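You operate a simulated robot arm through the tools that you are given. There is no shell and no other tool. Be economical: measure what you need, move in short steps, check, and stop when the job is done.

Carry out the task below with a simulated robot arm. There is one attempt and no reset: what you move stays moved.

TASK
Ring the spool on the anvil and dot it with the paint for its result.
Fine: one press of the striker button, one dot on top; dauber back.

The check looks at the end state, three seconds after you hand in, the way a careful person would. Anything else that was tipped, shoved, dropped, spilled or broken makes it a failure.

THE ROBOT
A 7-joint arm with a two-finger parallel gripper, fixed in place. Base frame: the origin is at the foot of the arm, x ahead of it, y to its left, z up; the work surface is at about z = 0. Units: m, rad, N and s.
With the tool pointing down near the work surface it reaches from about 0.22 to 0.58 m from the base axis. Its first joint turns from -1.152 to 1.152 rad. Payload 2.5 kg.
The tool frame sits at the grasp point between the pads (the TCP): z along the fingers, y along the line on which they close. The tips reach 0.023 m beyond it. The gripper opens to 0.094 m. The fingers are 0.038 m wide and 0.01 m thick; the gripper's body (0.054 by 0.096 m) begins 0.039 m behind the TCP.
Orientation is that of the tool frame in the base frame, as [roll, pitch, yaw] about the fixed x, y, z axes, in that order (R = Rz(yaw) Ry(pitch) Rx(roll)). With the fingers straight down and closing along the base's y, the tool's x points along the base's -x, its y along +y and its z along -z.

THE INTERFACE
- The arm moves only by the tool drive_tool. Its argument "targets" is a list of rows, each a list of 7 numbers: the shift along the tool's x, y, z in units of 400 mm (1.0 is 400 mm), then the turn, a rotation vector about the tool's x, y, z in units of 180 degrees (1.0 is 180 degrees), then the gripper command, from -1 (fully open) to 1 (shut), values between in proportion. In form: [[dx, dy, dz, wx, wy, wz, fingers], ...]. A call has 1 to 10 rows; each row is the pose to reach, as a shift and turn from the pose commanded when the call began, along the tool's axes at that moment. A call with a number of a shift or a turn outside -1 to 1 is refused whole. A row lasts 0.2 s, in which the tool goes at most 0.05 m and 0.15 rad; a call with a longer step from one row to the next is refused whole, and so is a gripper value outside its range. Where a pose cannot be reached the arm comes as near as it can. A force on the tool above 50 N (or 10 N above the force at the start of the call, whichever is more), or a blocked arm, ends the call early, and 0.2 s more pass. The fingers move at their own pace (about 0.108 m/s each) and stop on an object; they squeeze with about 43 N. The grip force told is the motor's: it shows also when the fingers shut on nothing. Time passes only in rows, and 0.2 s behind the last, so rows that repeat a pose let the fingers close. It gives the time, the measured TCP pose, the force on the tool (base axes), the opening and the grip force at its end, in the units of the frame above (readings bear some noise), with the torque about the TCP (base axes, N m) and any sound that the robot's microphone picked up.
- Cameras (640 x 400 px; columns grow to the right, rows downward): "scene" is fixed at [0.1284, -0.4137, 0.5471]; the picture's right is [0.76, -0.65, 0.00], its down [-0.37, -0.43, -0.83] and it looks along [0.54, 0.63, -0.56] (base axes); focal length 283 px, centre (320, 200). "wrist" rides on the gripper at [0.086, 0.016, -0.074] in the tool frame; the picture's right is [-0.18, 0.98, 0.00], its down [-0.58, -0.11, -0.81] and it looks along [-0.79, -0.15, 0.59] (tool axes); focal length 243 px, centre (320, 200). There is no depth. A picture from a camera that has moved, and an enlarged one, comes with that camera's place and axes in the base frame and with its lens.
- snapshot(camera): a new picture of that camera. It takes no simulated time.
- zoom(camera, box): a new picture of the part [left, top, right, bottom] of that camera's present view, enlarged. It takes no simulated time.
- hand_in(): hands the job in; it is judged then, once.

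Work in short steps. Places have to be worked out from the pictures, the camera data and where the tool is seen: move nearer, look again, correct. Check each grasp and each placing, and mend what went wrong. You have 120 turns and 84 pictures in all, those below and enlarged ones among them. Open the gripper and draw the arm clear of the work before you hand the job in, unless the task says otherwise; then end with one line.

The tools are called after "Emit:" as name(argument=value, ...) on one line, values as JSON. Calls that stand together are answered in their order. drive_tool: Moves the arm, as the interface text tells. Its arguments: {"type":"object","properties":{"targets":{"type":"array","items":{"type":"array","items":{"type":"number"}}}},"required":["targets"]} The other tools are called the same way: snapshot (camera) takes a picture; zoom (camera, box) takes an enlarged picture of a part of a camera's view; hand_in () hands the job in.

At the start:

```text
time: 0.0
ee_pos: [0.4063, 0.0724, 0.3899]
orientation: [3.141, -0.001, -3.141]
force: [-0.2, 0.0, -0.5]
moment: [0.0, -0.01, 0.01]
finger_gap: 0.0938
grasp_force: 0.0
```

scene: 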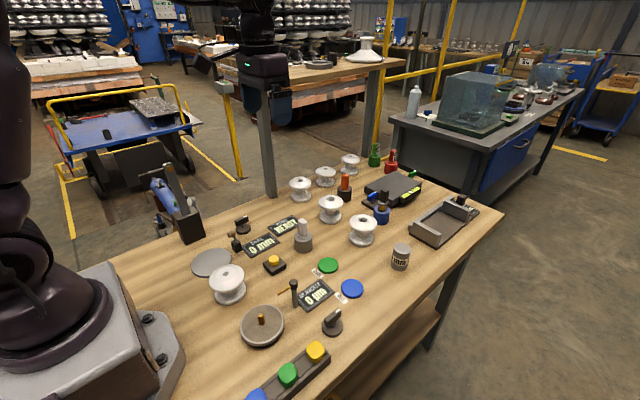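
wrist: 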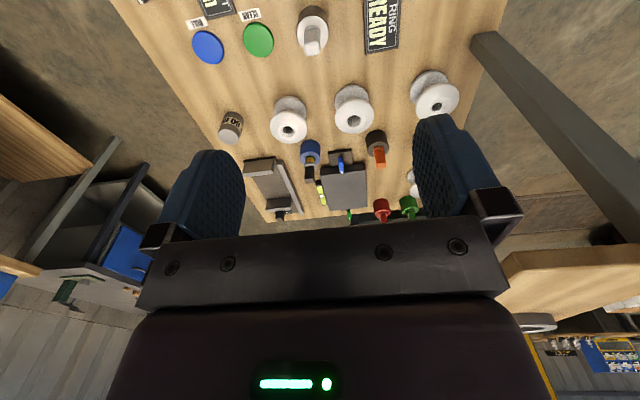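

The scene is busy, so I'll enlarge its parts to identify the spool, anvil, striker button and paints.

Emit:
zoom(camera="scene", box=[180, 200, 360, 312])

Emit:
zoom(camera="scene", box=[280, 140, 480, 265])

Emit:
zoom(camera="scene", box=[200, 250, 400, 400])

```text
3.56 times, centred on (270, 256) of scene
camera zoom: at [0.1284, -0.4137, 0.5471], right [0.76, -0.65, 0.0], down [-0.37, -0.43, -0.83], along [0.54, 0.63, -0.56], focal length 1006 px, centre (498, 1)
```

zoom: 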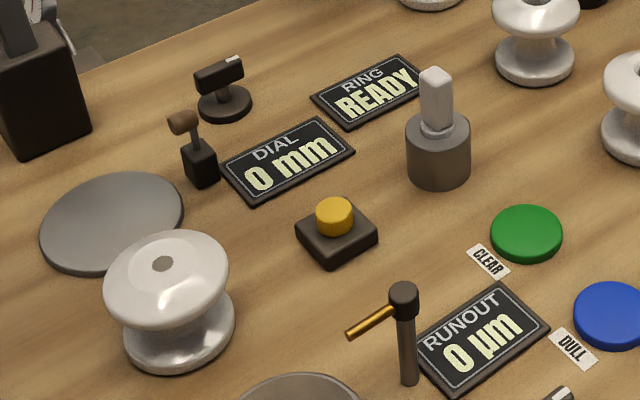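

```text
3.20 times, centred on (380, 202) of scene
camera zoom: at [0.1284, -0.4137, 0.5471], right [0.76, -0.65, 0.0], down [-0.37, -0.43, -0.83], along [0.54, 0.63, -0.56], focal length 905 px, centre (128, 192)
```

zoom: 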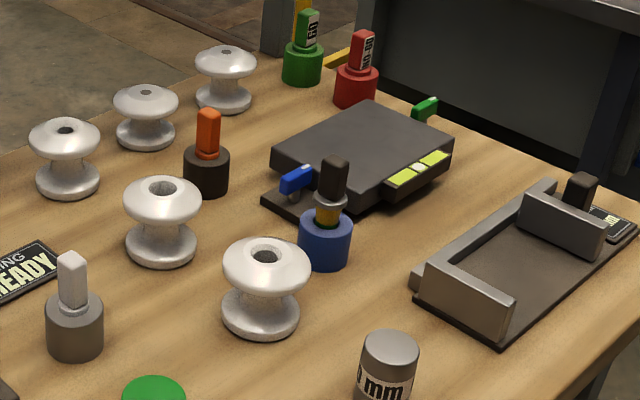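

```text
2.67 times, centred on (300, 325) of scene
camera zoom: at [0.1284, -0.4137, 0.5471], right [0.76, -0.65, 0.0], down [-0.37, -0.43, -0.83], along [0.54, 0.63, -0.56], focal length 754 px, centre (373, -133)
```

zoom: 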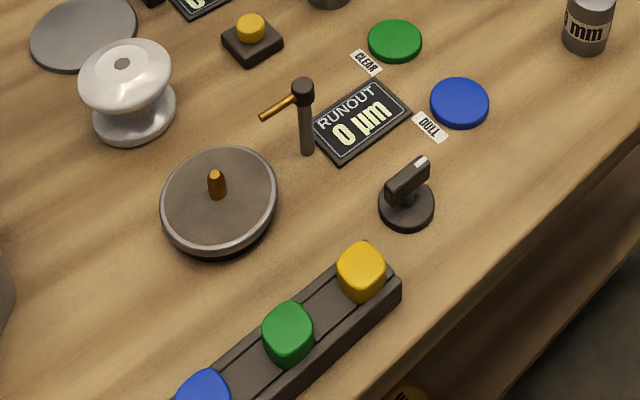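

The spool nearest the anvil (grey disc at about (0.25, 0.17)) is at about (0.24, 0.035). I'll turn the wrist camera so it looks along +y to see the spool, anvil and hammer up close.

Emit:
drive_tool(targets=[[0.02, -0.02, 0, 0, 0, -0.047, -1], [0.04, -0.04, 0, 0, 0, -0.094, -1], [0.07, -0.07, 0, 0, 0, -0.141, -1], [0.1, -0.1, 0, 0, 0, -0.188, -1], [0.13, -0.13, 0, 0, 0, -0.235, -1], [0.16, -0.16, 0, 0, 0, -0.282, -1], [0.19, -0.19, 0, 0, 0, -0.329, -1], [0.22, -0.2, 0, 0, 0, -0.376, -1], [0.25, -0.22, 0, 0, 0, -0.423, -1], [0.25, -0.23, 0, 0, 0, -0.47, -1]])

Emit:
snapshot(camera="wrist")

```text
time: 2.2
ee_pos: [0.3073, -0.0193, 0.3891]
orientation: [-3.14, 0.0, -1.664]
force: [1.0, 0.5, 0.4]
moment: [0.01, 0.03, -0.01]
finger_gap: 0.0937
grasp_force: 0.1
```

```text
78 pictures are left
camera wrist: at [0.2835, -0.1041, 0.4625], right [-0.96, 0.27, 0.0], down [0.16, 0.57, 0.81], along [0.22, 0.78, -0.59], focal length 243 px, centre (320, 200)
```

wrist: 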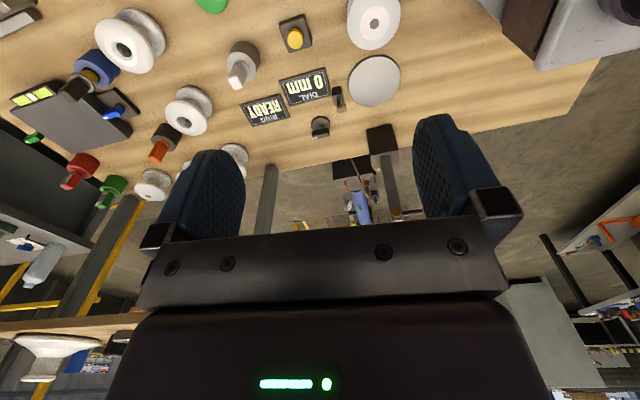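

Now I zoom in on the spool/anvil/hammer area to refine geometry.

Emit:
zoom(camera="wrist", box=[220, 0, 420, 150])

Emit:
zoom(camera="scene", box=[140, 150, 320, 310])

```text
2.67 times, centred on (320, 75) of wrist
camera zoom: at [0.2835, -0.1041, 0.4625], right [-0.96, 0.27, 0.0], down [0.16, 0.57, 0.81], along [0.22, 0.78, -0.59], focal length 647 px, centre (320, 533)
```

zoom: 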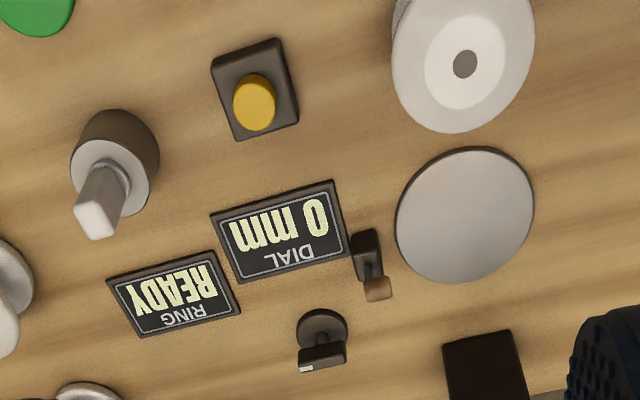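

```text
2.50 times, centred on (230, 230) of scene
camera zoom: at [0.1284, -0.4137, 0.5471], right [0.76, -0.65, 0.0], down [-0.37, -0.43, -0.83], along [0.54, 0.63, -0.56], focal length 707 px, centre (545, 125)
```

zoom: 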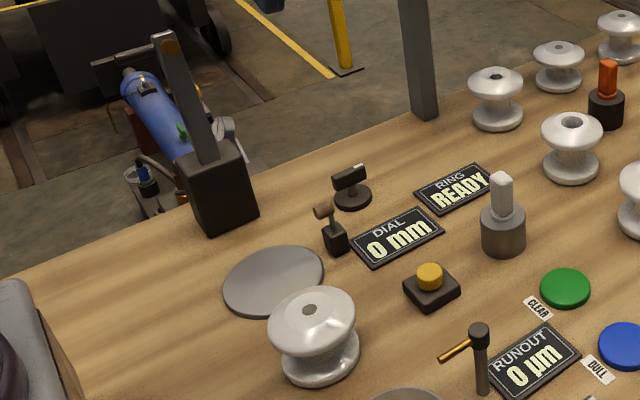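

I need to understand the column behind the anvil (clearance), so zoom in there.

Emit:
zoom(camera="wrist", box=[300, 100, 430, 240])

Emit:
zoom(camera="scene", box=[120, 140, 240, 250])

```text
2.86 times, centred on (365, 170) of wrist
camera zoom: at [0.2835, -0.1041, 0.4625], right [-0.96, 0.27, 0.0], down [0.16, 0.57, 0.81], along [0.22, 0.78, -0.59], focal length 693 px, centre (191, 286)
```

zoom: 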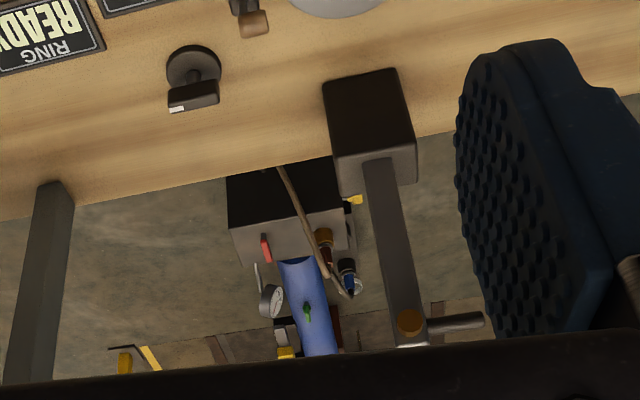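

```text
3.64 times, centred on (180, 195) of scene
camera zoom: at [0.1284, -0.4137, 0.5471], right [0.76, -0.65, 0.0], down [-0.37, -0.43, -0.83], along [0.54, 0.63, -0.56], focal length 1028 px, centre (829, 218)
```

zoom: 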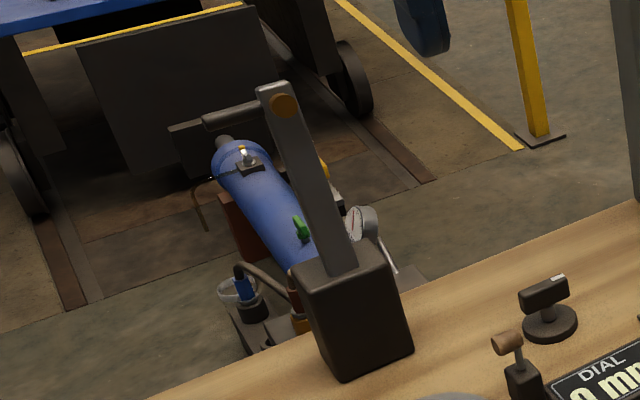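

The tall column/lever sits behind the anvil (y ≳ 0.25) and the hammer at about (0.32, 0.155), so I'll hold with fingers closing along y. I turn back and go above the spool at (0.244, 0.036).

Emit:
drive_tool(targets=[[-0.0125, 0.0168, 0, 0, 0, 0.047, -1], [-0.025, 0.0335, 0, 0, 0, 0.094, -1], [-0.0375, 0.05, 0, 0, 0, 0.141, -1], [-0.05, 0.067, 0, 0, 0, 0.188, -1], [-0.0625, 0.084, 0, 0, 0, 0.235, -1], [-0.075, 0.1, 0, 0, 0, 0.282, -1], [-0.0875, 0.117, 0, 0, 0, 0.329, -1], [-0.1, 0.134, 0, 0, 0, 0.376, -1], [-0.1125, 0.151, 0, 0, 0, 0.423, -1], [-0.125, 0.1675, 0, 0, 0, 0.47, -1]])

Emit:
snapshot(camera="scene")

```text
time: 4.4
ee_pos: [0.2456, 0.0361, 0.3896]
orientation: [-3.14, 0.0, 3.139]
force: [-0.5, -0.3, -0.2]
moment: [0.01, 0.0, -0.02]
finger_gap: 0.0943
grasp_force: 0.0
```

```text
73 pictures are left
```

scene: 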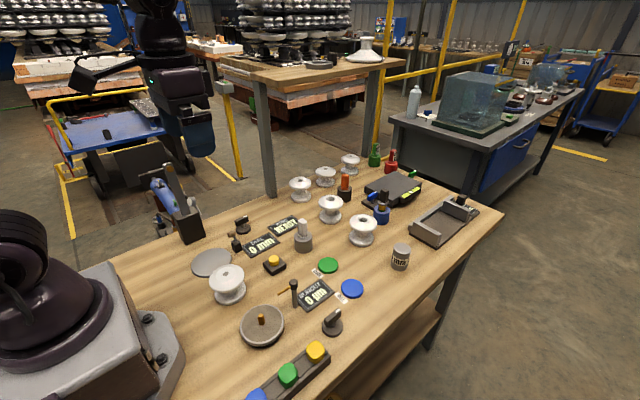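

Descend to z≈0.15 over the spool and check.

Emit:
drive_tool(targets=[[0, 0, 0.1, 0, 0, 0, -1], [0, 0, 0.2, 0, 0, 0, -1], [0, 0, 0.3, 0, 0, 0, -1], [0, 0, 0.4, 0, 0, 0, -1], [0, 0, 0.5, 0, 0, 0, -1], [0, 0, 0.6, 0, 0, 0, -1]])

Emit:
zoom(camera="scene", box=[120, 160, 340, 350])

Emit:
snapshot(camera="wrist")

```text
time: 5.8
ee_pos: [0.2451, 0.036, 0.149]
orientation: [-3.141, 0.0, -3.141]
force: [0.7, 0.3, -0.2]
moment: [0.01, -0.02, 0.05]
finger_gap: 0.0944
grasp_force: 0.2
```

```text
2.11 times, centred on (230, 255) of scene
camera zoom: at [0.1284, -0.4137, 0.5471], right [0.76, -0.65, 0.0], down [-0.37, -0.43, -0.83], along [0.54, 0.63, -0.56], focal length 596 px, centre (510, 84)
```

zoom: 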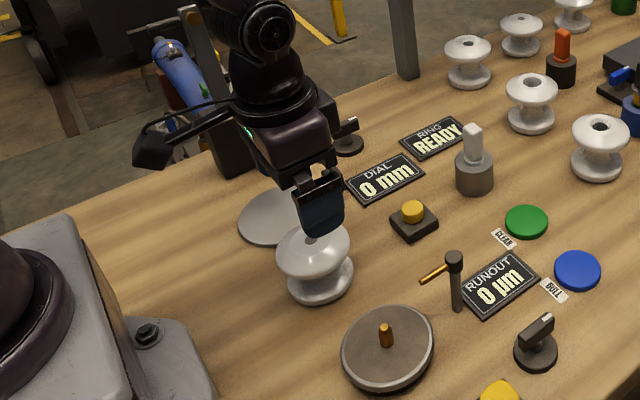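

```text
71 pictures are left
camera wrist: at [0.1594, 0.0522, 0.222], right [0.18, 0.98, 0.0], down [0.58, -0.11, 0.81], along [0.79, -0.15, -0.59], focal length 243 px, centre (320, 200)
```

wrist: 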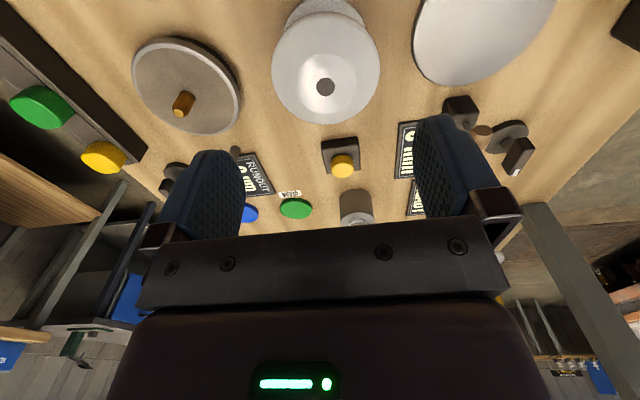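

Spool centre estimate (0.243, 0.040). Correct slightly, lower to TCP z≈0.055 and look before closing.

Emit:
drive_tool(targets=[[0.005, 0.01, 0.06, 0, 0, 0, -1], [0.005, 0.01, 0.12, 0, 0, 0, -1], [0.005, 0.01, 0.18, 0, 0, 0, -1], [0.005, 0.01, 0.235, 0, 0, 0, -1]])

Emit:
zoom(camera="scene", box=[160, 210, 320, 350])

Emit:
snapshot(camera="wrist")

```text
time: 6.8
ee_pos: [0.2433, 0.0399, 0.0562]
orientation: [3.14, 0.0, 3.141]
force: [0.7, 0.3, -0.5]
moment: [0.01, -0.01, -0.02]
finger_gap: 0.0939
grasp_force: 0.0
```

```text
2.86 times, centred on (240, 280) of scene
camera zoom: at [0.1284, -0.4137, 0.5471], right [0.76, -0.65, 0.0], down [-0.37, -0.43, -0.83], along [0.54, 0.63, -0.56], focal length 808 px, centre (549, -29)
```

zoom: 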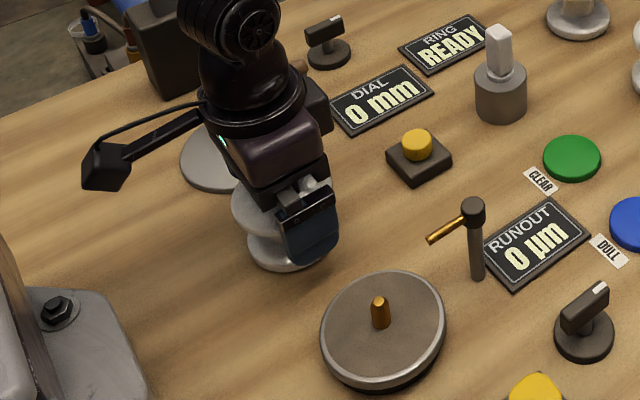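

```text
69 pictures are left
camera wrist: at [0.157, 0.0564, 0.1288], right [0.18, 0.98, 0.0], down [0.58, -0.11, 0.81], along [0.79, -0.15, -0.59], focal length 243 px, centre (320, 200)
```

wrist: 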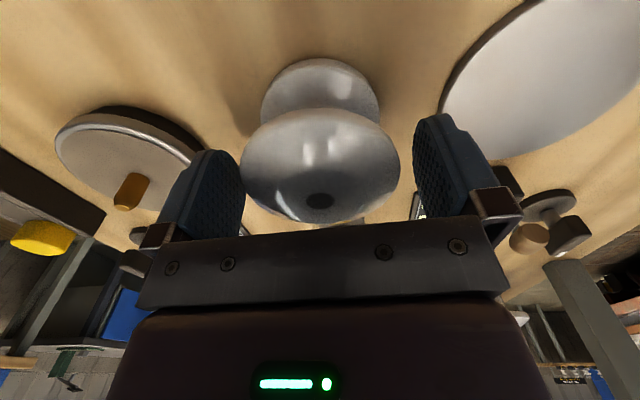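

Spool is between the fingers, centred; its top is at z≈0.065. Close the fingers.

Emit:
drive_tool(targets=[[0, 0, 0, 0, 0, 0, 0], [0, 0, 0, 0, 0, 0, 0.6], [0, 0, 0, 0, 0, 0, 1], [0, 0, 0, 0, 0, 0, 1]])

Emit:
snapshot(camera="wrist")

```text
time: 7.8
ee_pos: [0.243, 0.0403, 0.056]
orientation: [3.141, 0.001, 3.141]
force: [-0.2, -0.6, 0.0]
moment: [0.01, 0.0, -0.02]
finger_gap: 0.0754
grasp_force: 43.2
```

```text
68 pictures are left
camera wrist: at [0.1569, 0.0563, 0.1291], right [0.18, 0.98, 0.0], down [0.58, -0.11, 0.81], along [0.79, -0.15, -0.59], focal length 243 px, centre (320, 200)
```

wrist: 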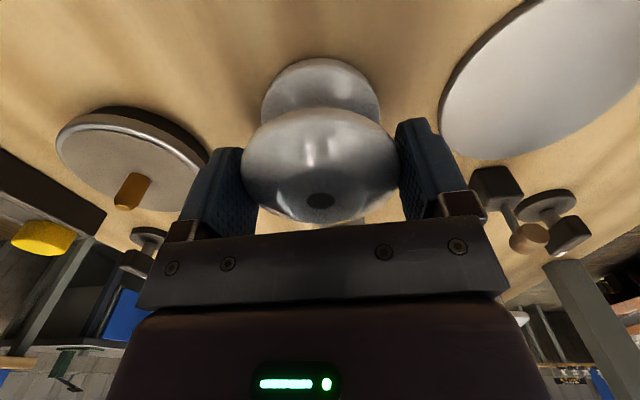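

Gripped (0.0754 m wide). Lift 40 mm and check weight and level.

Emit:
drive_tool(targets=[[0, 0, -0.03, 0, 0, 0, 1], [0, 0, -0.07, 0, 0, 0, 1], [0, 0, -0.1, 0, 0, 0, 1]])

Emit:
snapshot(camera="wrist")

Emit:
zoom(camera="scene", box=[160, 190, 320, 310])

```text
time: 8.6
ee_pos: [0.2428, 0.0402, 0.0943]
orientation: [-3.141, -0.002, -3.141]
force: [-0.2, 0.7, 0.3]
moment: [-0.03, 0.01, 0.02]
finger_gap: 0.0001
grasp_force: 42.6
```

```text
67 pictures are left
camera wrist: at [0.1567, 0.0564, 0.1689], right [0.18, 0.98, 0.0], down [0.58, -0.11, 0.81], along [0.79, -0.15, -0.59], focal length 243 px, centre (320, 200)
```

wrist: 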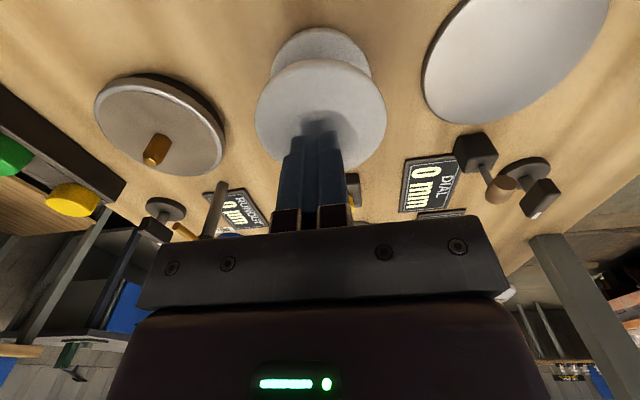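

```text
3.33 times, centred on (240, 250) of scene
camera zoom: at [0.1284, -0.4137, 0.5471], right [0.76, -0.65, 0.0], down [-0.37, -0.43, -0.83], along [0.54, 0.63, -0.56], focal length 943 px, centre (587, 33)
```

zoom: 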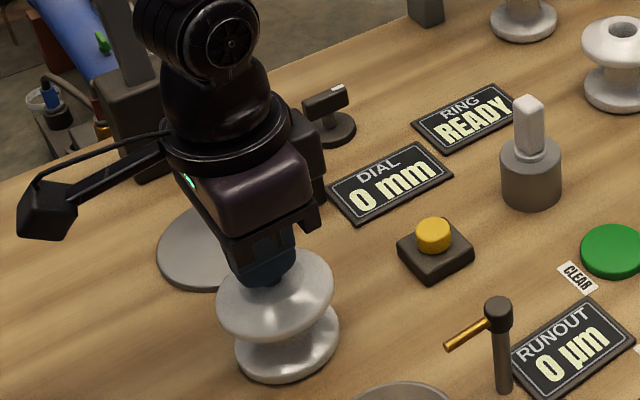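

The fingers slipped off the domed top; the spool stands where it was. I'll rise, open and grip lower, below the flange's widest line.

Emit:
drive_tool(targets=[[0, 0, -0.08, 0, 0, 0, 1], [0, 0, -0.08, 0, 0, 0, -1], [0, 0, -0.08, 0, 0, 0, -1], [0, 0, -0.08, 0, 0, 0, -1]])

Emit:
snapshot(camera="wrist")

```text
time: 9.6
ee_pos: [0.2438, 0.0423, 0.1287]
orientation: [3.141, 0.0, 3.14]
force: [0.4, 0.3, -0.1]
moment: [-0.01, -0.02, 0.0]
finger_gap: 0.094
grasp_force: 0.1
```

```text
65 pictures are left
camera wrist: at [0.1569, 0.0568, 0.2008], right [0.18, 0.98, 0.0], down [0.58, -0.11, 0.81], along [0.79, -0.15, -0.59], focal length 243 px, centre (320, 200)
```

wrist: 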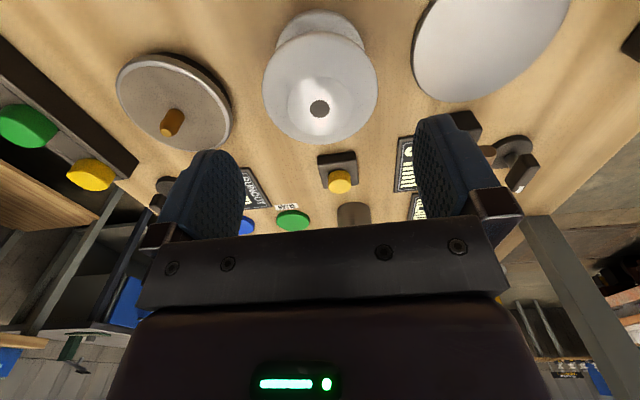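

Spool still at (0.244, 0.040). Lower to z=0.038 and close.

Emit:
drive_tool(targets=[[0, 0, 0.06, 0, 0, 0, -1], [0, 0, 0.12, 0, 0, 0, -1], [0, 0, 0.18, 0, 0, 0, -1], [0, 0, 0.225, 0, 0, 0, -1], [0, 0, 0.225, 0, 0, 0, 0], [0, 0, 0.225, 0, 0, 0, 0.6], [0, 0, 0.225, 0, 0, 0, 1], [0, 0, 0.225, 0, 0, 0, 1]])

Emit:
snapshot(camera="wrist")

Emit:
zoom(camera="scene", box=[160, 210, 320, 350])

```text
time: 11.4
ee_pos: [0.2432, 0.04, 0.0369]
orientation: [-3.141, 0.0, 3.141]
force: [-0.1, 0.0, -0.5]
moment: [-0.02, -0.01, -0.01]
finger_gap: 0.0753
grasp_force: 42.9
```

```text
64 pictures are left
camera wrist: at [0.1578, 0.0563, 0.1097], right [0.18, 0.98, 0.0], down [0.58, -0.11, 0.81], along [0.79, -0.15, -0.59], focal length 243 px, centre (320, 200)
```

wrist: 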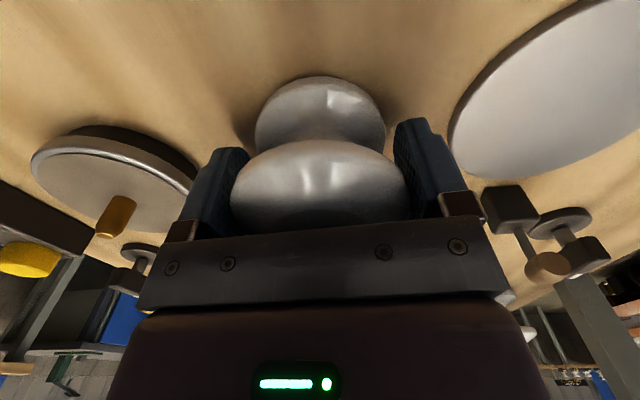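

```text
2.86 times, centred on (240, 280) of scene
camera zoom: at [0.1284, -0.4137, 0.5471], right [0.76, -0.65, 0.0], down [-0.37, -0.43, -0.83], along [0.54, 0.63, -0.56], focal length 808 px, centre (549, -29)
```

zoom: 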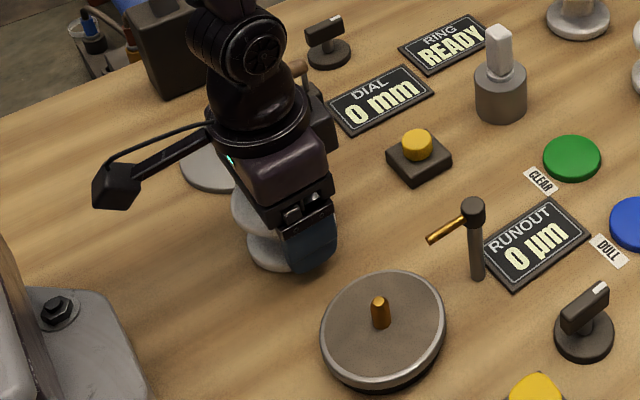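

Same width, now gripped at mid-finger. Lift slowly.

Emit:
drive_tool(targets=[[0, 0, -0.01, 0, 0, 0, 1], [0, 0, -0.03, 0, 0, 0, 1], [0, 0, -0.05, 0, 0, 0, 1], [0, 0, -0.075, 0, 0, 0, 1], [0, 0, -0.1, 0, 0, 0, 1]])

Emit:
snapshot(camera="wrist")

```text
time: 12.6
ee_pos: [0.2425, 0.0416, 0.0776]
orientation: [-3.141, -0.001, 3.141]
force: [0.2, -0.3, -3.0]
moment: [0.03, -0.01, 0.02]
finger_gap: 0.0751
grasp_force: 42.5
```

```text
62 pictures are left
camera wrist: at [0.1573, 0.057, 0.1503], right [0.18, 0.98, 0.0], down [0.58, -0.11, 0.81], along [0.79, -0.15, -0.59], focal length 243 px, centre (320, 200)
```

wrist: 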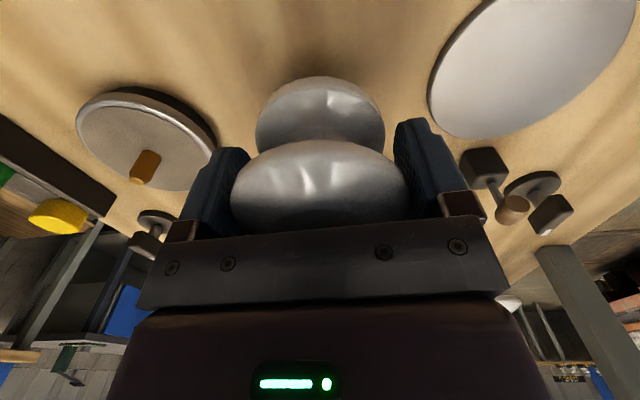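

Lifted firmly (~3 N). Raise a bit more and carry over the anvil centre, about (0.251, 0.158).

Emit:
drive_tool(targets=[[0, 0, -0.06, 0, 0, 0, 1], [-0.005, 0.07, -0.08, 0, 0, 0, 1], [-0.01, 0.15, -0.08, 0, 0, 0, 1], [-0.015, 0.22, -0.08, 0, 0, 0, 1], [-0.02, 0.293, -0.08, 0, 0, 0, 1], [-0.02, 0.293, -0.08, 0, 0, 0, 1]])

Emit:
snapshot(camera="wrist")

Emit:
zoom(camera="scene", box=[130, 170, 290, 310])

```text
time: 14.0
ee_pos: [0.2511, 0.1597, 0.1096]
orientation: [-3.141, 0.0, 3.141]
force: [0.3, 0.2, -3.0]
moment: [-0.01, 0.03, 0.02]
finger_gap: 0.0751
grasp_force: 43.1
```

```text
61 pictures are left
camera wrist: at [0.1655, 0.1748, 0.183], right [0.18, 0.98, 0.0], down [0.58, -0.11, 0.81], along [0.79, -0.15, -0.59], focal length 243 px, centre (320, 200)
```

wrist: 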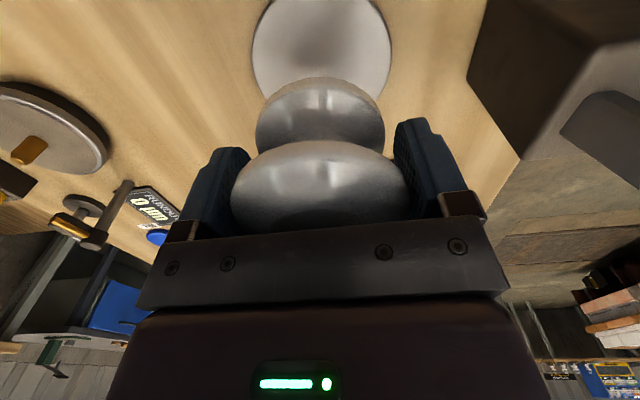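

```text
2.86 times, centred on (210, 240) of scene
camera zoom: at [0.1284, -0.4137, 0.5471], right [0.76, -0.65, 0.0], down [-0.37, -0.43, -0.83], along [0.54, 0.63, -0.56], focal length 808 px, centre (634, 86)
```

zoom: 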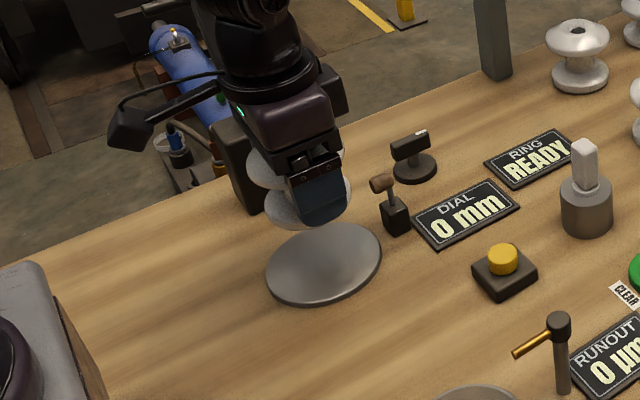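

Check the anvil's centre more precisely from an enlarged wrist view.

Emit:
zoom(camera="wrist", box=[230, 0, 420, 120])

```text
3.33 times, centred on (325, 60) of wrist
camera zoom: at [0.1655, 0.1748, 0.183], right [0.18, 0.98, 0.0], down [0.58, -0.11, 0.81], along [0.79, -0.15, -0.59], focal length 809 px, centre (303, 667)
```

zoom: 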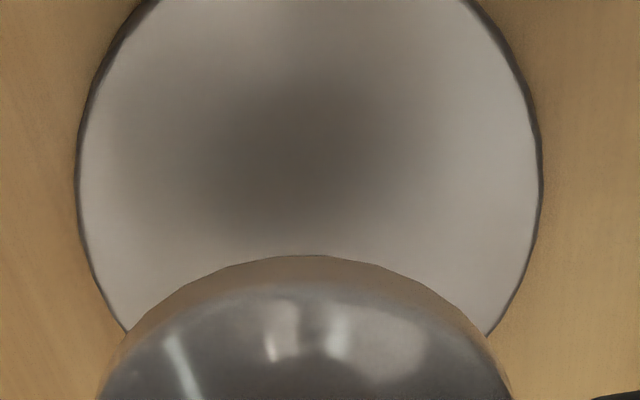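

Allowing for perspective, the anvil centre comes to (0.250, 0.160) — the tool is right over it. Lower towards it, watching the force.

Emit:
drive_tool(targets=[[0, 0, 0.05, 0, 0, 0, 1], [0, 0, 0.1, 0, 0, 0, 1], [0, 0, 0.14, 0, 0, 0, 1], [0, 0, 0.155, 0, 0, 0, 1]])

Emit:
zoom(camera="scene", box=[150, 200, 290, 310])

```text
time: 15.0
ee_pos: [0.2507, 0.1578, 0.0468]
orientation: [3.141, -0.001, -3.141]
force: [0.7, -0.2, -3.8]
moment: [0.02, 0.02, 0.02]
finger_gap: 0.0749
grasp_force: 42.9
```

```text
3.64 times, centred on (220, 255) of scene
camera zoom: at [0.1284, -0.4137, 0.5471], right [0.76, -0.65, 0.0], down [-0.37, -0.43, -0.83], along [0.54, 0.63, -0.56], focal length 1028 px, centre (684, 0)
```

zoom: 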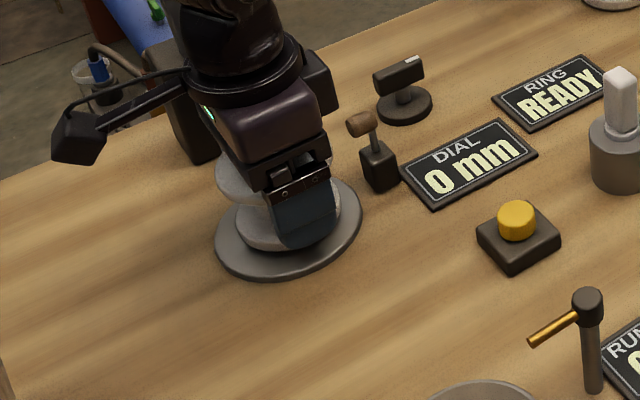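

Still hanging free. Lower in 1 mm steps until contact shows.

Emit:
drive_tool(targets=[[0, 0, 0.0025, 0, 0, 0, 1], [0, 0, 0.005, 0, 0, 0, 1], [0, 0, 0.0075, 0, 0, 0, 1]])

```text
time: 15.8
ee_pos: [0.2505, 0.1572, 0.0439]
orientation: [-3.141, 0.0, -3.14]
force: [-0.4, 0.8, -3.6]
moment: [-0.01, -0.01, 0.0]
finger_gap: 0.0748
grasp_force: 43.2
```

No contact yet; continue down.

Emit:
drive_tool(targets=[[0, 0, 0.0025, 0, 0, 0, 1], [0, 0, 0.005, 0, 0, 0, 1]])

```text
time: 16.4
ee_pos: [0.2509, 0.1587, 0.0422]
orientation: [3.141, 0.002, -3.141]
force: [-2.4, -1.7, 5.8]
moment: [-0.01, -0.14, -0.03]
finger_gap: 0.0751
grasp_force: 42.9
```

Contact (force went from −3.6 to +5.8 N): the spool rests on the anvil. Open the fingers gently and rise.

Emit:
drive_tool(targets=[[0, 0, -0.001, 0, 0, 0, 0.3], [0, 0, -0.001, 0, 0, 0, -0.3], [0, 0, -0.001, 0, 0, 0, -1], [0, 0, -0.001, 0, 0, 0, -1]])

Emit:
drive_tool(targets=[[0, 0, -0.05, 0, 0, 0, -1], [0, 0, -0.12, 0, 0, 0, -1], [0, 0, -0.2, 0, 0, 0, -1], [0, 0, -0.3, 0, 0, 0, -1], [0, 0, -0.38, 0, 0, 0, -1]])

Emit:
zoom(camera="scene", box=[150, 180, 310, 310])

Emit:
snapshot(camera="wrist")

```text
time: 17.4
ee_pos: [0.2512, 0.1574, 0.0433]
orientation: [-3.141, -0.001, 3.141]
force: [-0.3, -0.5, -0.2]
moment: [0.0, -0.01, 0.01]
finger_gap: 0.0938
grasp_force: 0.1
```

```text
time: 18.6
ee_pos: [0.2501, 0.1559, 0.1952]
orientation: [-3.141, 0.0, 3.141]
force: [-0.7, -0.8, 0.4]
moment: [0.0, -0.02, 0.0]
finger_gap: 0.0939
grasp_force: 0.0
```

```text
3.08 times, centred on (230, 245) of scene
camera zoom: at [0.1284, -0.4137, 0.5471], right [0.76, -0.65, 0.0], down [-0.37, -0.43, -0.83], along [0.54, 0.63, -0.56], focal length 870 px, centre (597, 62)
```

zoom: 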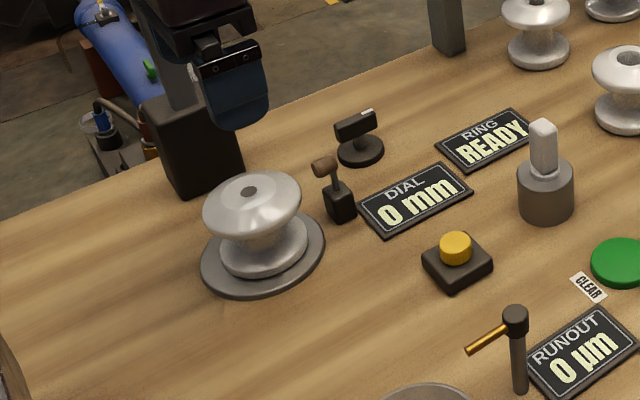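

```text
56 pictures are left
camera wrist: at [0.1649, 0.1734, 0.2682], right [0.18, 0.98, 0.0], down [0.58, -0.11, 0.81], along [0.79, -0.15, -0.59], focal length 243 px, centre (320, 200)
```

wrist: 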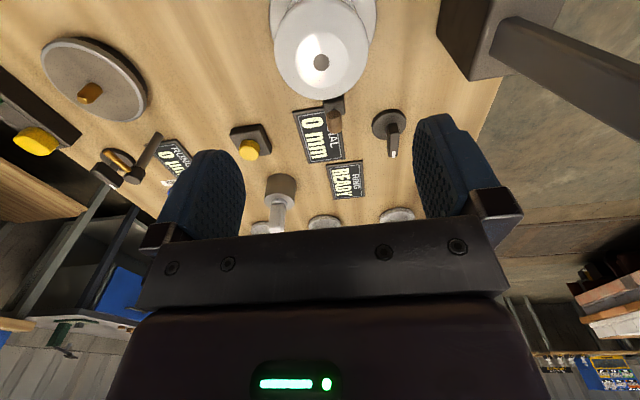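

Spool sits centred on the anvil. Now close the fingers and go above the yellow striker button, about (0.362, 0.041).

Emit:
drive_tool(targets=[[-0.055, -0.058, 0, 0, 0, 0, 0], [-0.11, -0.117, 0, 0, 0, 0, 1], [-0.165, -0.175, 0.03, 0, 0, 0, 1], [-0.22, -0.234, 0.07, 0, 0, 0, 1], [-0.2775, -0.2925, 0.1125, 0, 0, 0, 1], [-0.2775, -0.2925, 0.1125, 0, 0, 0, 1]])

Emit:
snapshot(camera="wrist")

Emit:
zoom(camera="scene", box=[200, 180, 360, 310])

```text
time: 20.0
ee_pos: [0.3616, 0.0407, 0.15]
orientation: [3.141, 0.0, -3.141]
force: [-0.7, 0.2, -1.0]
moment: [0.02, 0.04, 0.01]
finger_gap: 0.0
grasp_force: 42.7
```

```text
55 pictures are left
camera wrist: at [0.2766, 0.0572, 0.2234], right [0.18, 0.98, 0.0], down [0.58, -0.11, 0.81], along [0.79, -0.15, -0.59], focal length 243 px, centre (320, 200)
```

wrist: 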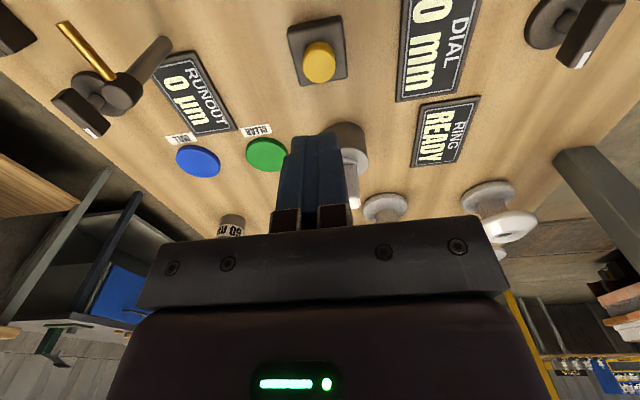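

```text
3.08 times, centred on (280, 245) of scene
camera zoom: at [0.1284, -0.4137, 0.5471], right [0.76, -0.65, 0.0], down [-0.37, -0.43, -0.83], along [0.54, 0.63, -0.56], focal length 870 px, centre (443, 62)
```

zoom: 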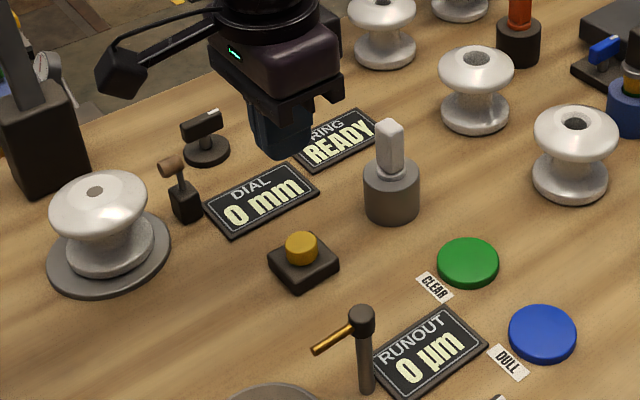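

Tool is directly over the button. Lower to just above it (TCP 0.062, tips 0.039).

Emit:
drive_tool(targets=[[0, 0, 0.07, 0, 0, 0, 1], [0, 0, 0.14, 0, 0, 0, 1], [0, 0, 0.2, 0, 0, 0, 1], [0, 0, 0.22, 0, 0, 0, 1]])

Emit:
zoom(camera="scene", box=[220, 200, 340, 300])

```text
time: 21.0
ee_pos: [0.3626, 0.0416, 0.0623]
orientation: [3.141, 0.001, 3.14]
force: [0.0, 0.6, -1.4]
moment: [-0.03, -0.05, 0.01]
finger_gap: 0.0002
grasp_force: 42.9
```

```text
4.00 times, centred on (280, 250) of scene
camera zoom: at [0.1284, -0.4137, 0.5471], right [0.76, -0.65, 0.0], down [-0.37, -0.43, -0.83], along [0.54, 0.63, -0.56], focal length 1131 px, centre (480, 0)
```

zoom: 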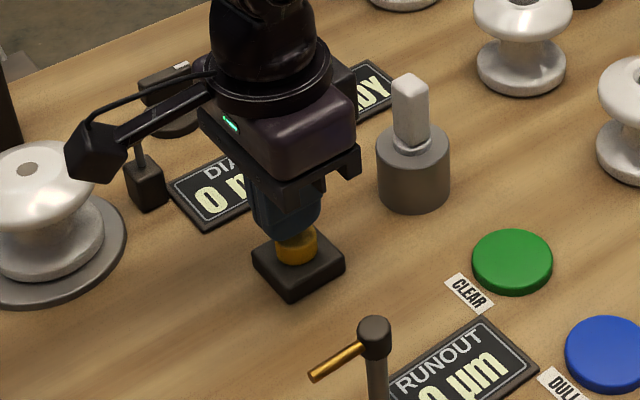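

Aligned. Press down steadily by small steps, up to about 10 mm (the force limit guards it), then come straight back up.

Emit:
drive_tool(targets=[[0, 0, 0.006, 0, 0, 0, 1], [0, 0, 0.012, 0, 0, 0, 1], [0, 0, 0.018, 0, 0, 0, 1], [0, 0, 0.023, 0, 0, 0, 1]])

```text
time: 22.0
ee_pos: [0.3623, 0.0413, 0.0533]
orientation: [3.141, 0.0, -3.141]
force: [-0.8, 0.5, 1.0]
moment: [0.01, 0.04, 0.0]
finger_gap: 0.0
grasp_force: 42.0
```

Slight contact beginning perhaps (+1 N). Continue a few mm in the same direction.

Emit:
drive_tool(targets=[[0, 0, 0.004, 0, 0, 0, 1], [0, 0, 0.008, 0, 0, 0, 1]])

```text
time: 22.6
ee_pos: [0.3617, 0.0408, 0.0491]
orientation: [-3.141, 0.0, -3.141]
force: [0.0, 0.4, 2.6]
moment: [0.0, 0.03, 0.03]
finger_gap: 0.0002
grasp_force: 42.6
heard: click
```

A click was heard: button pressed. Rise straight up and listen/read the display.

Emit:
drive_tool(targets=[[0, 0, -0.04, 0, 0, 0, 1], [0, 0, -0.12, 0, 0, 0, 1], [0, 0, -0.22, 0, 0, 0, 1], [0, 0, -0.32, 0, 0, 0, 1], [0, 0, -0.32, 0, 0, 0, 1]])

Emit:
zoom(camera="scene", box=[160, 190, 380, 310])

```text
time: 23.8
ee_pos: [0.3625, 0.0413, 0.1769]
orientation: [-3.139, 0.0, -3.141]
force: [-0.1, -0.7, -1.0]
moment: [0.01, 0.03, 0.01]
finger_gap: 0.0003
grasp_force: 42.4
```

```text
2.91 times, centred on (270, 250) of scene
camera zoom: at [0.1284, -0.4137, 0.5471], right [0.76, -0.65, 0.0], down [-0.37, -0.43, -0.83], along [0.54, 0.63, -0.56], focal length 823 px, centre (466, 54)
```

zoom: 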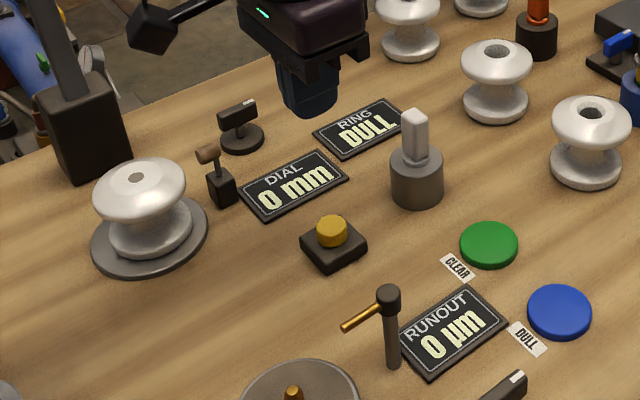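

RING reads DULL → blue pad. Before taking the dauber, look closely at the candidates.

Emit:
zoom(camera="scene", box=[330, 140, 440, 240])

Emit:
zoom(camera="scene", box=[270, 200, 390, 310])

Emit:
zoom(camera="scene", box=[220, 300, 380, 400])

Emit:
snapshot(camera="wrist")

```text
4.00 times, centred on (385, 190) of scene
camera zoom: at [0.1284, -0.4137, 0.5471], right [0.76, -0.65, 0.0], down [-0.37, -0.43, -0.83], along [0.54, 0.63, -0.56], focal length 1131 px, centre (60, 240)
```

zoom: 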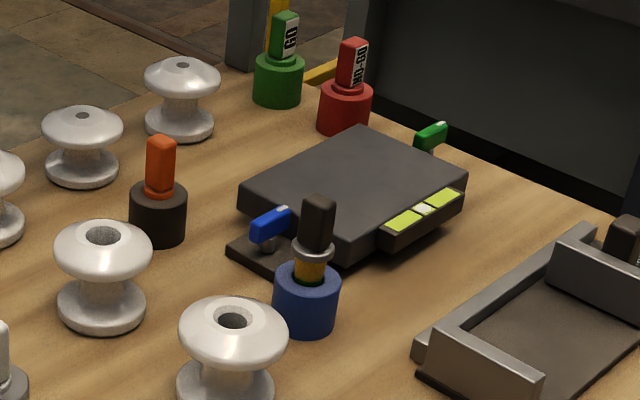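

```text
3.64 times, centred on (330, 255) of scene
camera zoom: at [0.1284, -0.4137, 0.5471], right [0.76, -0.65, 0.0], down [-0.37, -0.43, -0.83], along [0.54, 0.63, -0.56], focal length 1028 px, centre (284, 0)
```

zoom: 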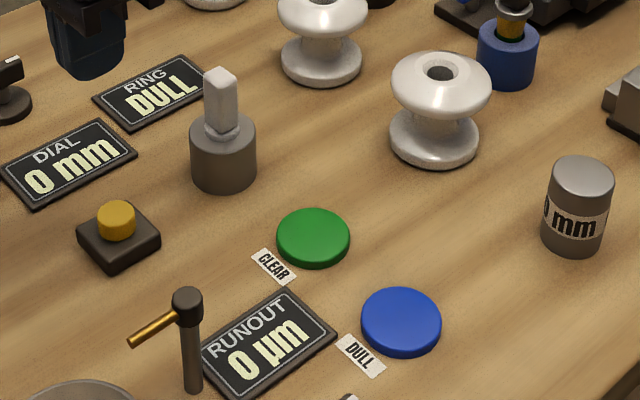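

```text
4.00 times, centred on (300, 350) of scene
camera zoom: at [0.1284, -0.4137, 0.5471], right [0.76, -0.65, 0.0], down [-0.37, -0.43, -0.83], along [0.54, 0.63, -0.56], focal length 1131 px, centre (400, -400)
```

zoom: 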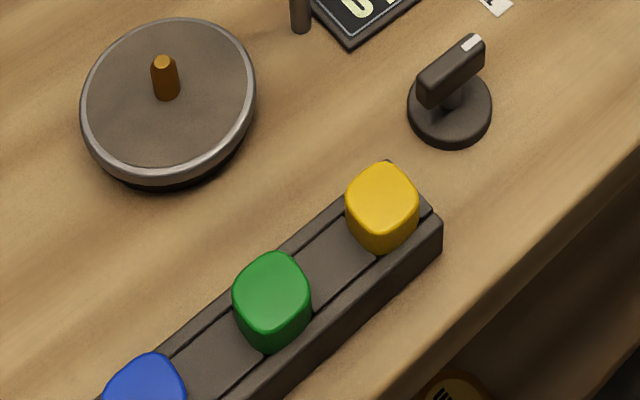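

```text
48 pictures are left
camera wrist: at [0.2766, 0.0574, 0.2517], right [0.18, 0.98, 0.0], down [0.58, -0.11, 0.81], along [0.79, -0.15, -0.59], focal length 243 px, centre (320, 200)
```

wrist: 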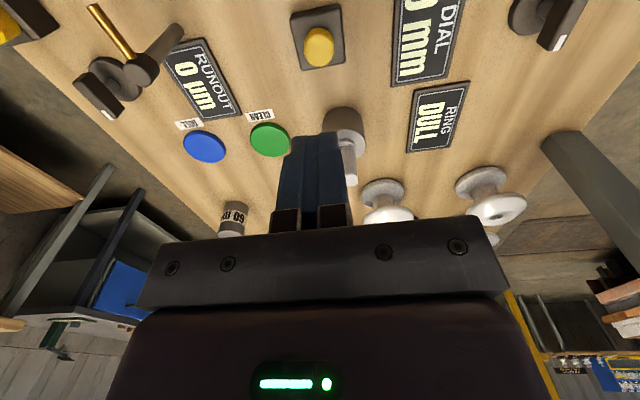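

The neutral white dauber in the grey pot by the paint pads, at about (0.466, 0.051), looks like the dauber. Move above it with open fingers and look closer.

Emit:
drive_tool(targets=[[-0.05, 0.005, -0.0575, 0, 0, 0, 1], [-0.13, 0.01, -0.0575, 0, 0, 0, 0], [-0.2, 0.02, -0.0575, 0, 0, 0, -1], [-0.26, 0.025, -0.0575, 0, 0, 0, -1], [-0.26, 0.025, -0.0575, 0, 0, 0, -1]])

Emit:
snapshot(camera="wrist")

Emit:
zoom(camera="wrist", box=[240, 0, 440, 150])

```text
time: 25.0
ee_pos: [0.4676, 0.053, 0.2012]
orientation: [3.14, -0.001, 3.141]
force: [-0.3, 0.3, 0.4]
moment: [0.0, 0.01, 0.0]
finger_gap: 0.094
grasp_force: 0.1
```

```text
47 pictures are left
camera wrist: at [0.3813, 0.0676, 0.2737], right [0.18, 0.98, 0.0], down [0.58, -0.11, 0.81], along [0.79, -0.15, -0.59], focal length 243 px, centre (320, 200)
```

wrist: 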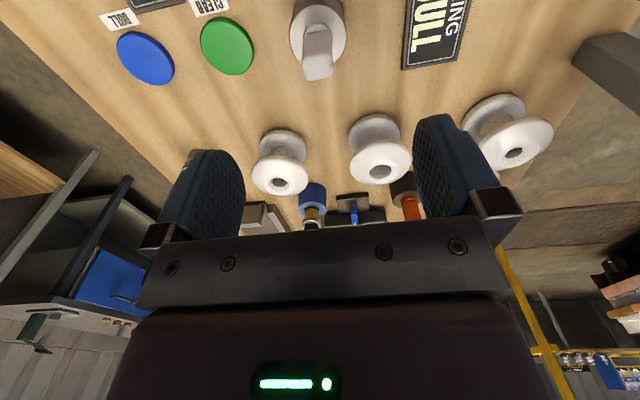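

```text
2.67 times, centred on (340, 75) of wrist
camera zoom: at [0.3813, 0.0676, 0.2737], right [0.18, 0.98, 0.0], down [0.58, -0.11, 0.81], along [0.79, -0.15, -0.59], focal length 647 px, centre (267, 533)
```

zoom: 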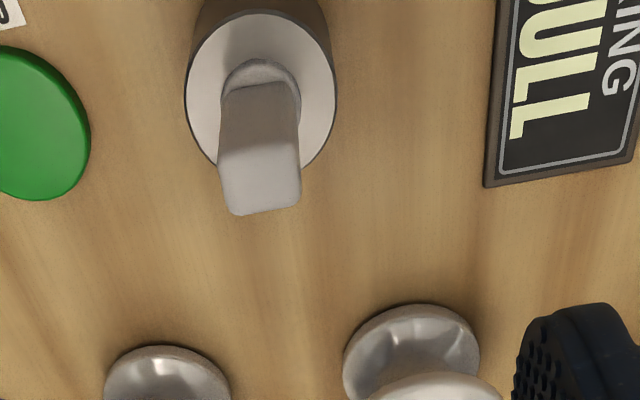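

Handle is axis-aligned at about (0.465, 0.050), top at z≈0.09. Lower to TCP z≈0.077.

Emit:
drive_tool(targets=[[0.002, -0.004, 0.08, 0, 0, 0, -1], [0.002, -0.004, 0.16, 0, 0, 0, -1], [0.002, -0.004, 0.24, 0, 0, 0, -1], [0.002, -0.004, 0.29, 0, 0, 0, -1], [0.002, -0.004, 0.31, 0, 0, 0, -1]])

Emit:
zoom(camera="scene", box=[240, 180, 360, 290])

Emit:
snapshot(camera="wrist")

```text
time: 26.2
ee_pos: [0.4655, 0.0494, 0.0759]
orientation: [-3.141, 0.0, -3.14]
force: [-1.3, -0.2, -0.6]
moment: [-0.04, -0.01, -0.02]
finger_gap: 0.0941
grasp_force: 0.1
```

```text
3.64 times, centred on (300, 235) of scene
camera zoom: at [0.1284, -0.4137, 0.5471], right [0.76, -0.65, 0.0], down [-0.37, -0.43, -0.83], along [0.54, 0.63, -0.56], focal length 1028 px, centre (393, 73)
```

zoom: 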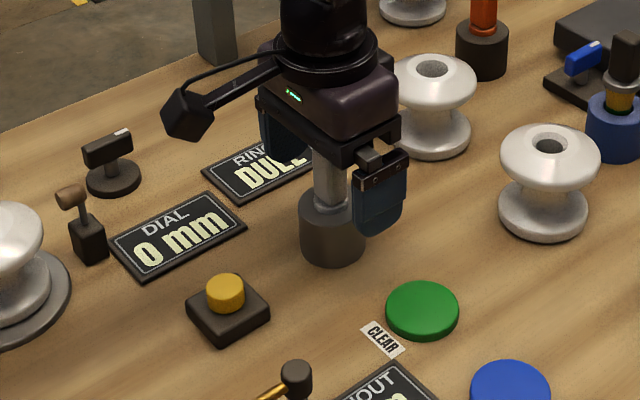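

```text
44 pictures are left
camera wrist: at [0.3795, 0.0656, 0.1495], right [0.18, 0.98, 0.0], down [0.58, -0.11, 0.81], along [0.79, -0.15, -0.59], focal length 243 px, centre (320, 200)
```

wrist: 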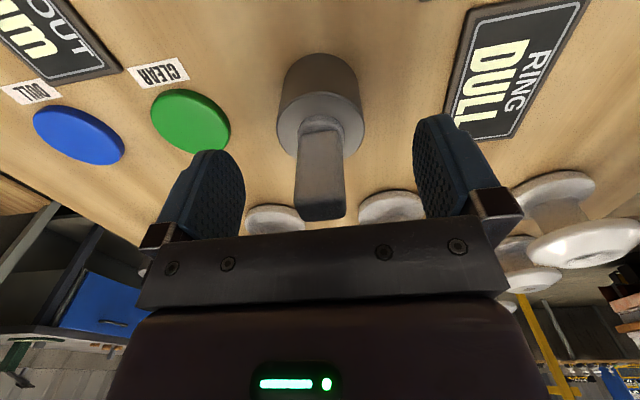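

Handle is between the fingers, pads above the pot. Close.

Emit:
drive_tool(targets=[[0, 0, 0, 0, 0, 0, 0], [0, 0, 0, 0, 0, 0, 0.5], [0, 0, 0, 0, 0, 0, 1], [0, 0, 0, 0, 0, 0, 1], [0, 0, 0, 0, 0, 0, 1]])

```text
time: 27.4
ee_pos: [0.4653, 0.0497, 0.0765]
orientation: [-3.141, -0.002, -3.14]
force: [-0.1, -0.9, 0.5]
moment: [-0.02, 0.01, -0.01]
finger_gap: 0.0208
grasp_force: 43.1
```

Gripped (20.8 mm). Lift straight up slowly and check the pot stays and the tip.

Emit:
drive_tool(targets=[[0, 0, -0.02, 0, 0, 0, 1], [0, 0, -0.05, 0, 0, 0, 1], [0, 0, -0.09, 0, 0, 0, 1], [0, 0, -0.14, 0, 0, 0, 1], [0, 0, -0.2, 0, 0, 0, 1], [0, 0, -0.25, 0, 0, 0, 1]])

Emit:
zoom(camera="scene", box=[240, 150, 360, 270])

Emit:
snapshot(camera="wrist")

```text
time: 28.8
ee_pos: [0.4634, 0.0479, 0.1771]
orientation: [3.141, 0.001, -3.141]
force: [0.3, 0.6, 0.1]
moment: [0.03, 0.0, 0.0]
finger_gap: 0.021
grasp_force: 43.2
```

```text
3.33 times, centred on (300, 210) of scene
camera zoom: at [0.1284, -0.4137, 0.5471], right [0.76, -0.65, 0.0], down [-0.37, -0.43, -0.83], along [0.54, 0.63, -0.56], focal length 943 px, centre (387, 167)
```

zoom: 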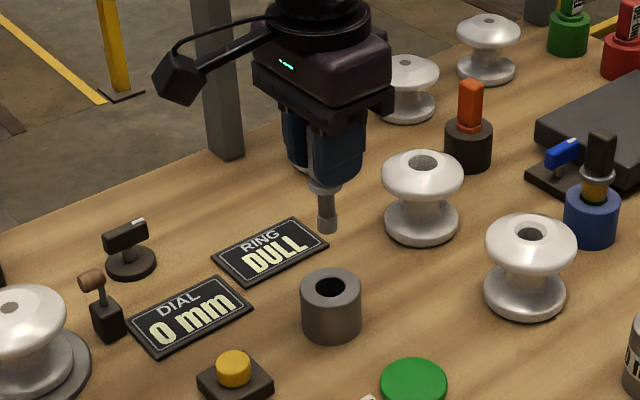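

```text
42 pictures are left
camera wrist: at [0.3781, 0.0647, 0.2499], right [0.18, 0.98, 0.0], down [0.58, -0.11, 0.81], along [0.79, -0.15, -0.59], focal length 243 px, centre (320, 200)
```

wrist: 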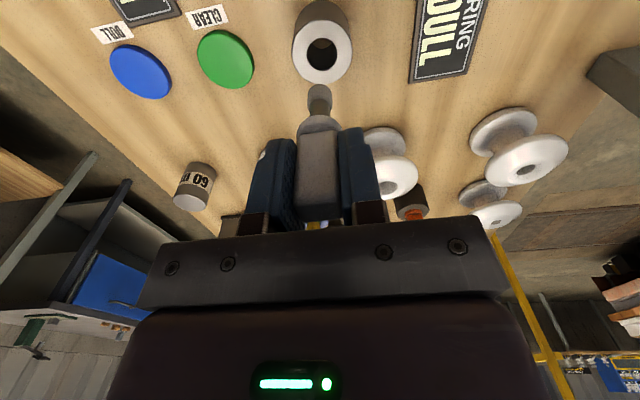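

The dauber came out with a grey tip, about 75 mm below the TCP; pot is undisturbed. Move over the blue pad, about (0.465, −0.132).

Emit:
drive_tool(targets=[[0, -0.08, 0, 0, 0, 0, 1], [0, -0.18, 0, 0, 0, 0, 1], [0, -0.28, 0, 0, 0, 0, 1], [0, -0.38, 0, 0, 0, 0, 1], [0, -0.4525, 0, 0, 0, 0, 1], [0, -0.4525, 0, 0, 0, 0, 1]])

Emit:
zoom(camera="scene", box=[280, 190, 420, 320])

Emit:
snapshot(camera="wrist")

```text
time: 30.2
ee_pos: [0.4644, -0.1327, 0.177]
orientation: [3.141, 0.001, -3.141]
force: [-0.6, 0.4, -0.3]
moment: [-0.01, 0.01, 0.05]
finger_gap: 0.021
grasp_force: 43.1
```

```text
3.08 times, centred on (350, 255) of scene
camera zoom: at [0.1284, -0.4137, 0.5471], right [0.76, -0.65, 0.0], down [-0.37, -0.43, -0.83], along [0.54, 0.63, -0.56], focal length 870 px, centre (228, 31)
```

zoom: 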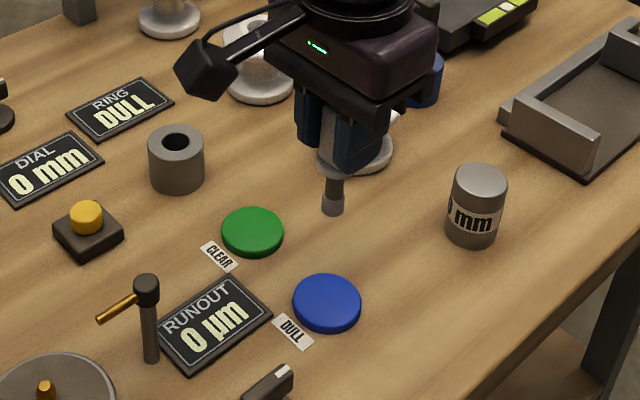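

```text
40 pictures are left
camera wrist: at [0.3782, -0.1165, 0.2501], right [0.18, 0.98, 0.0], down [0.58, -0.11, 0.81], along [0.79, -0.15, -0.59], focal length 243 px, centre (320, 200)
```

wrist: 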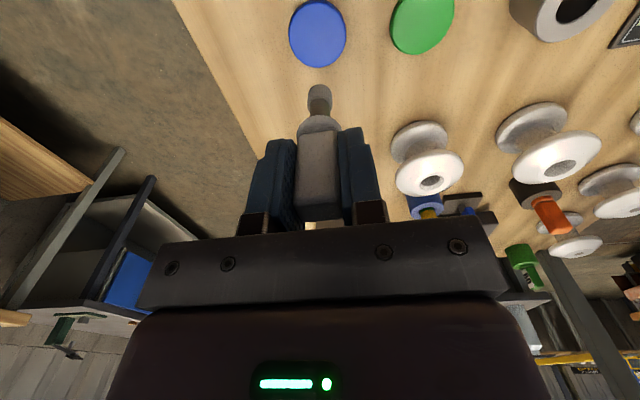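

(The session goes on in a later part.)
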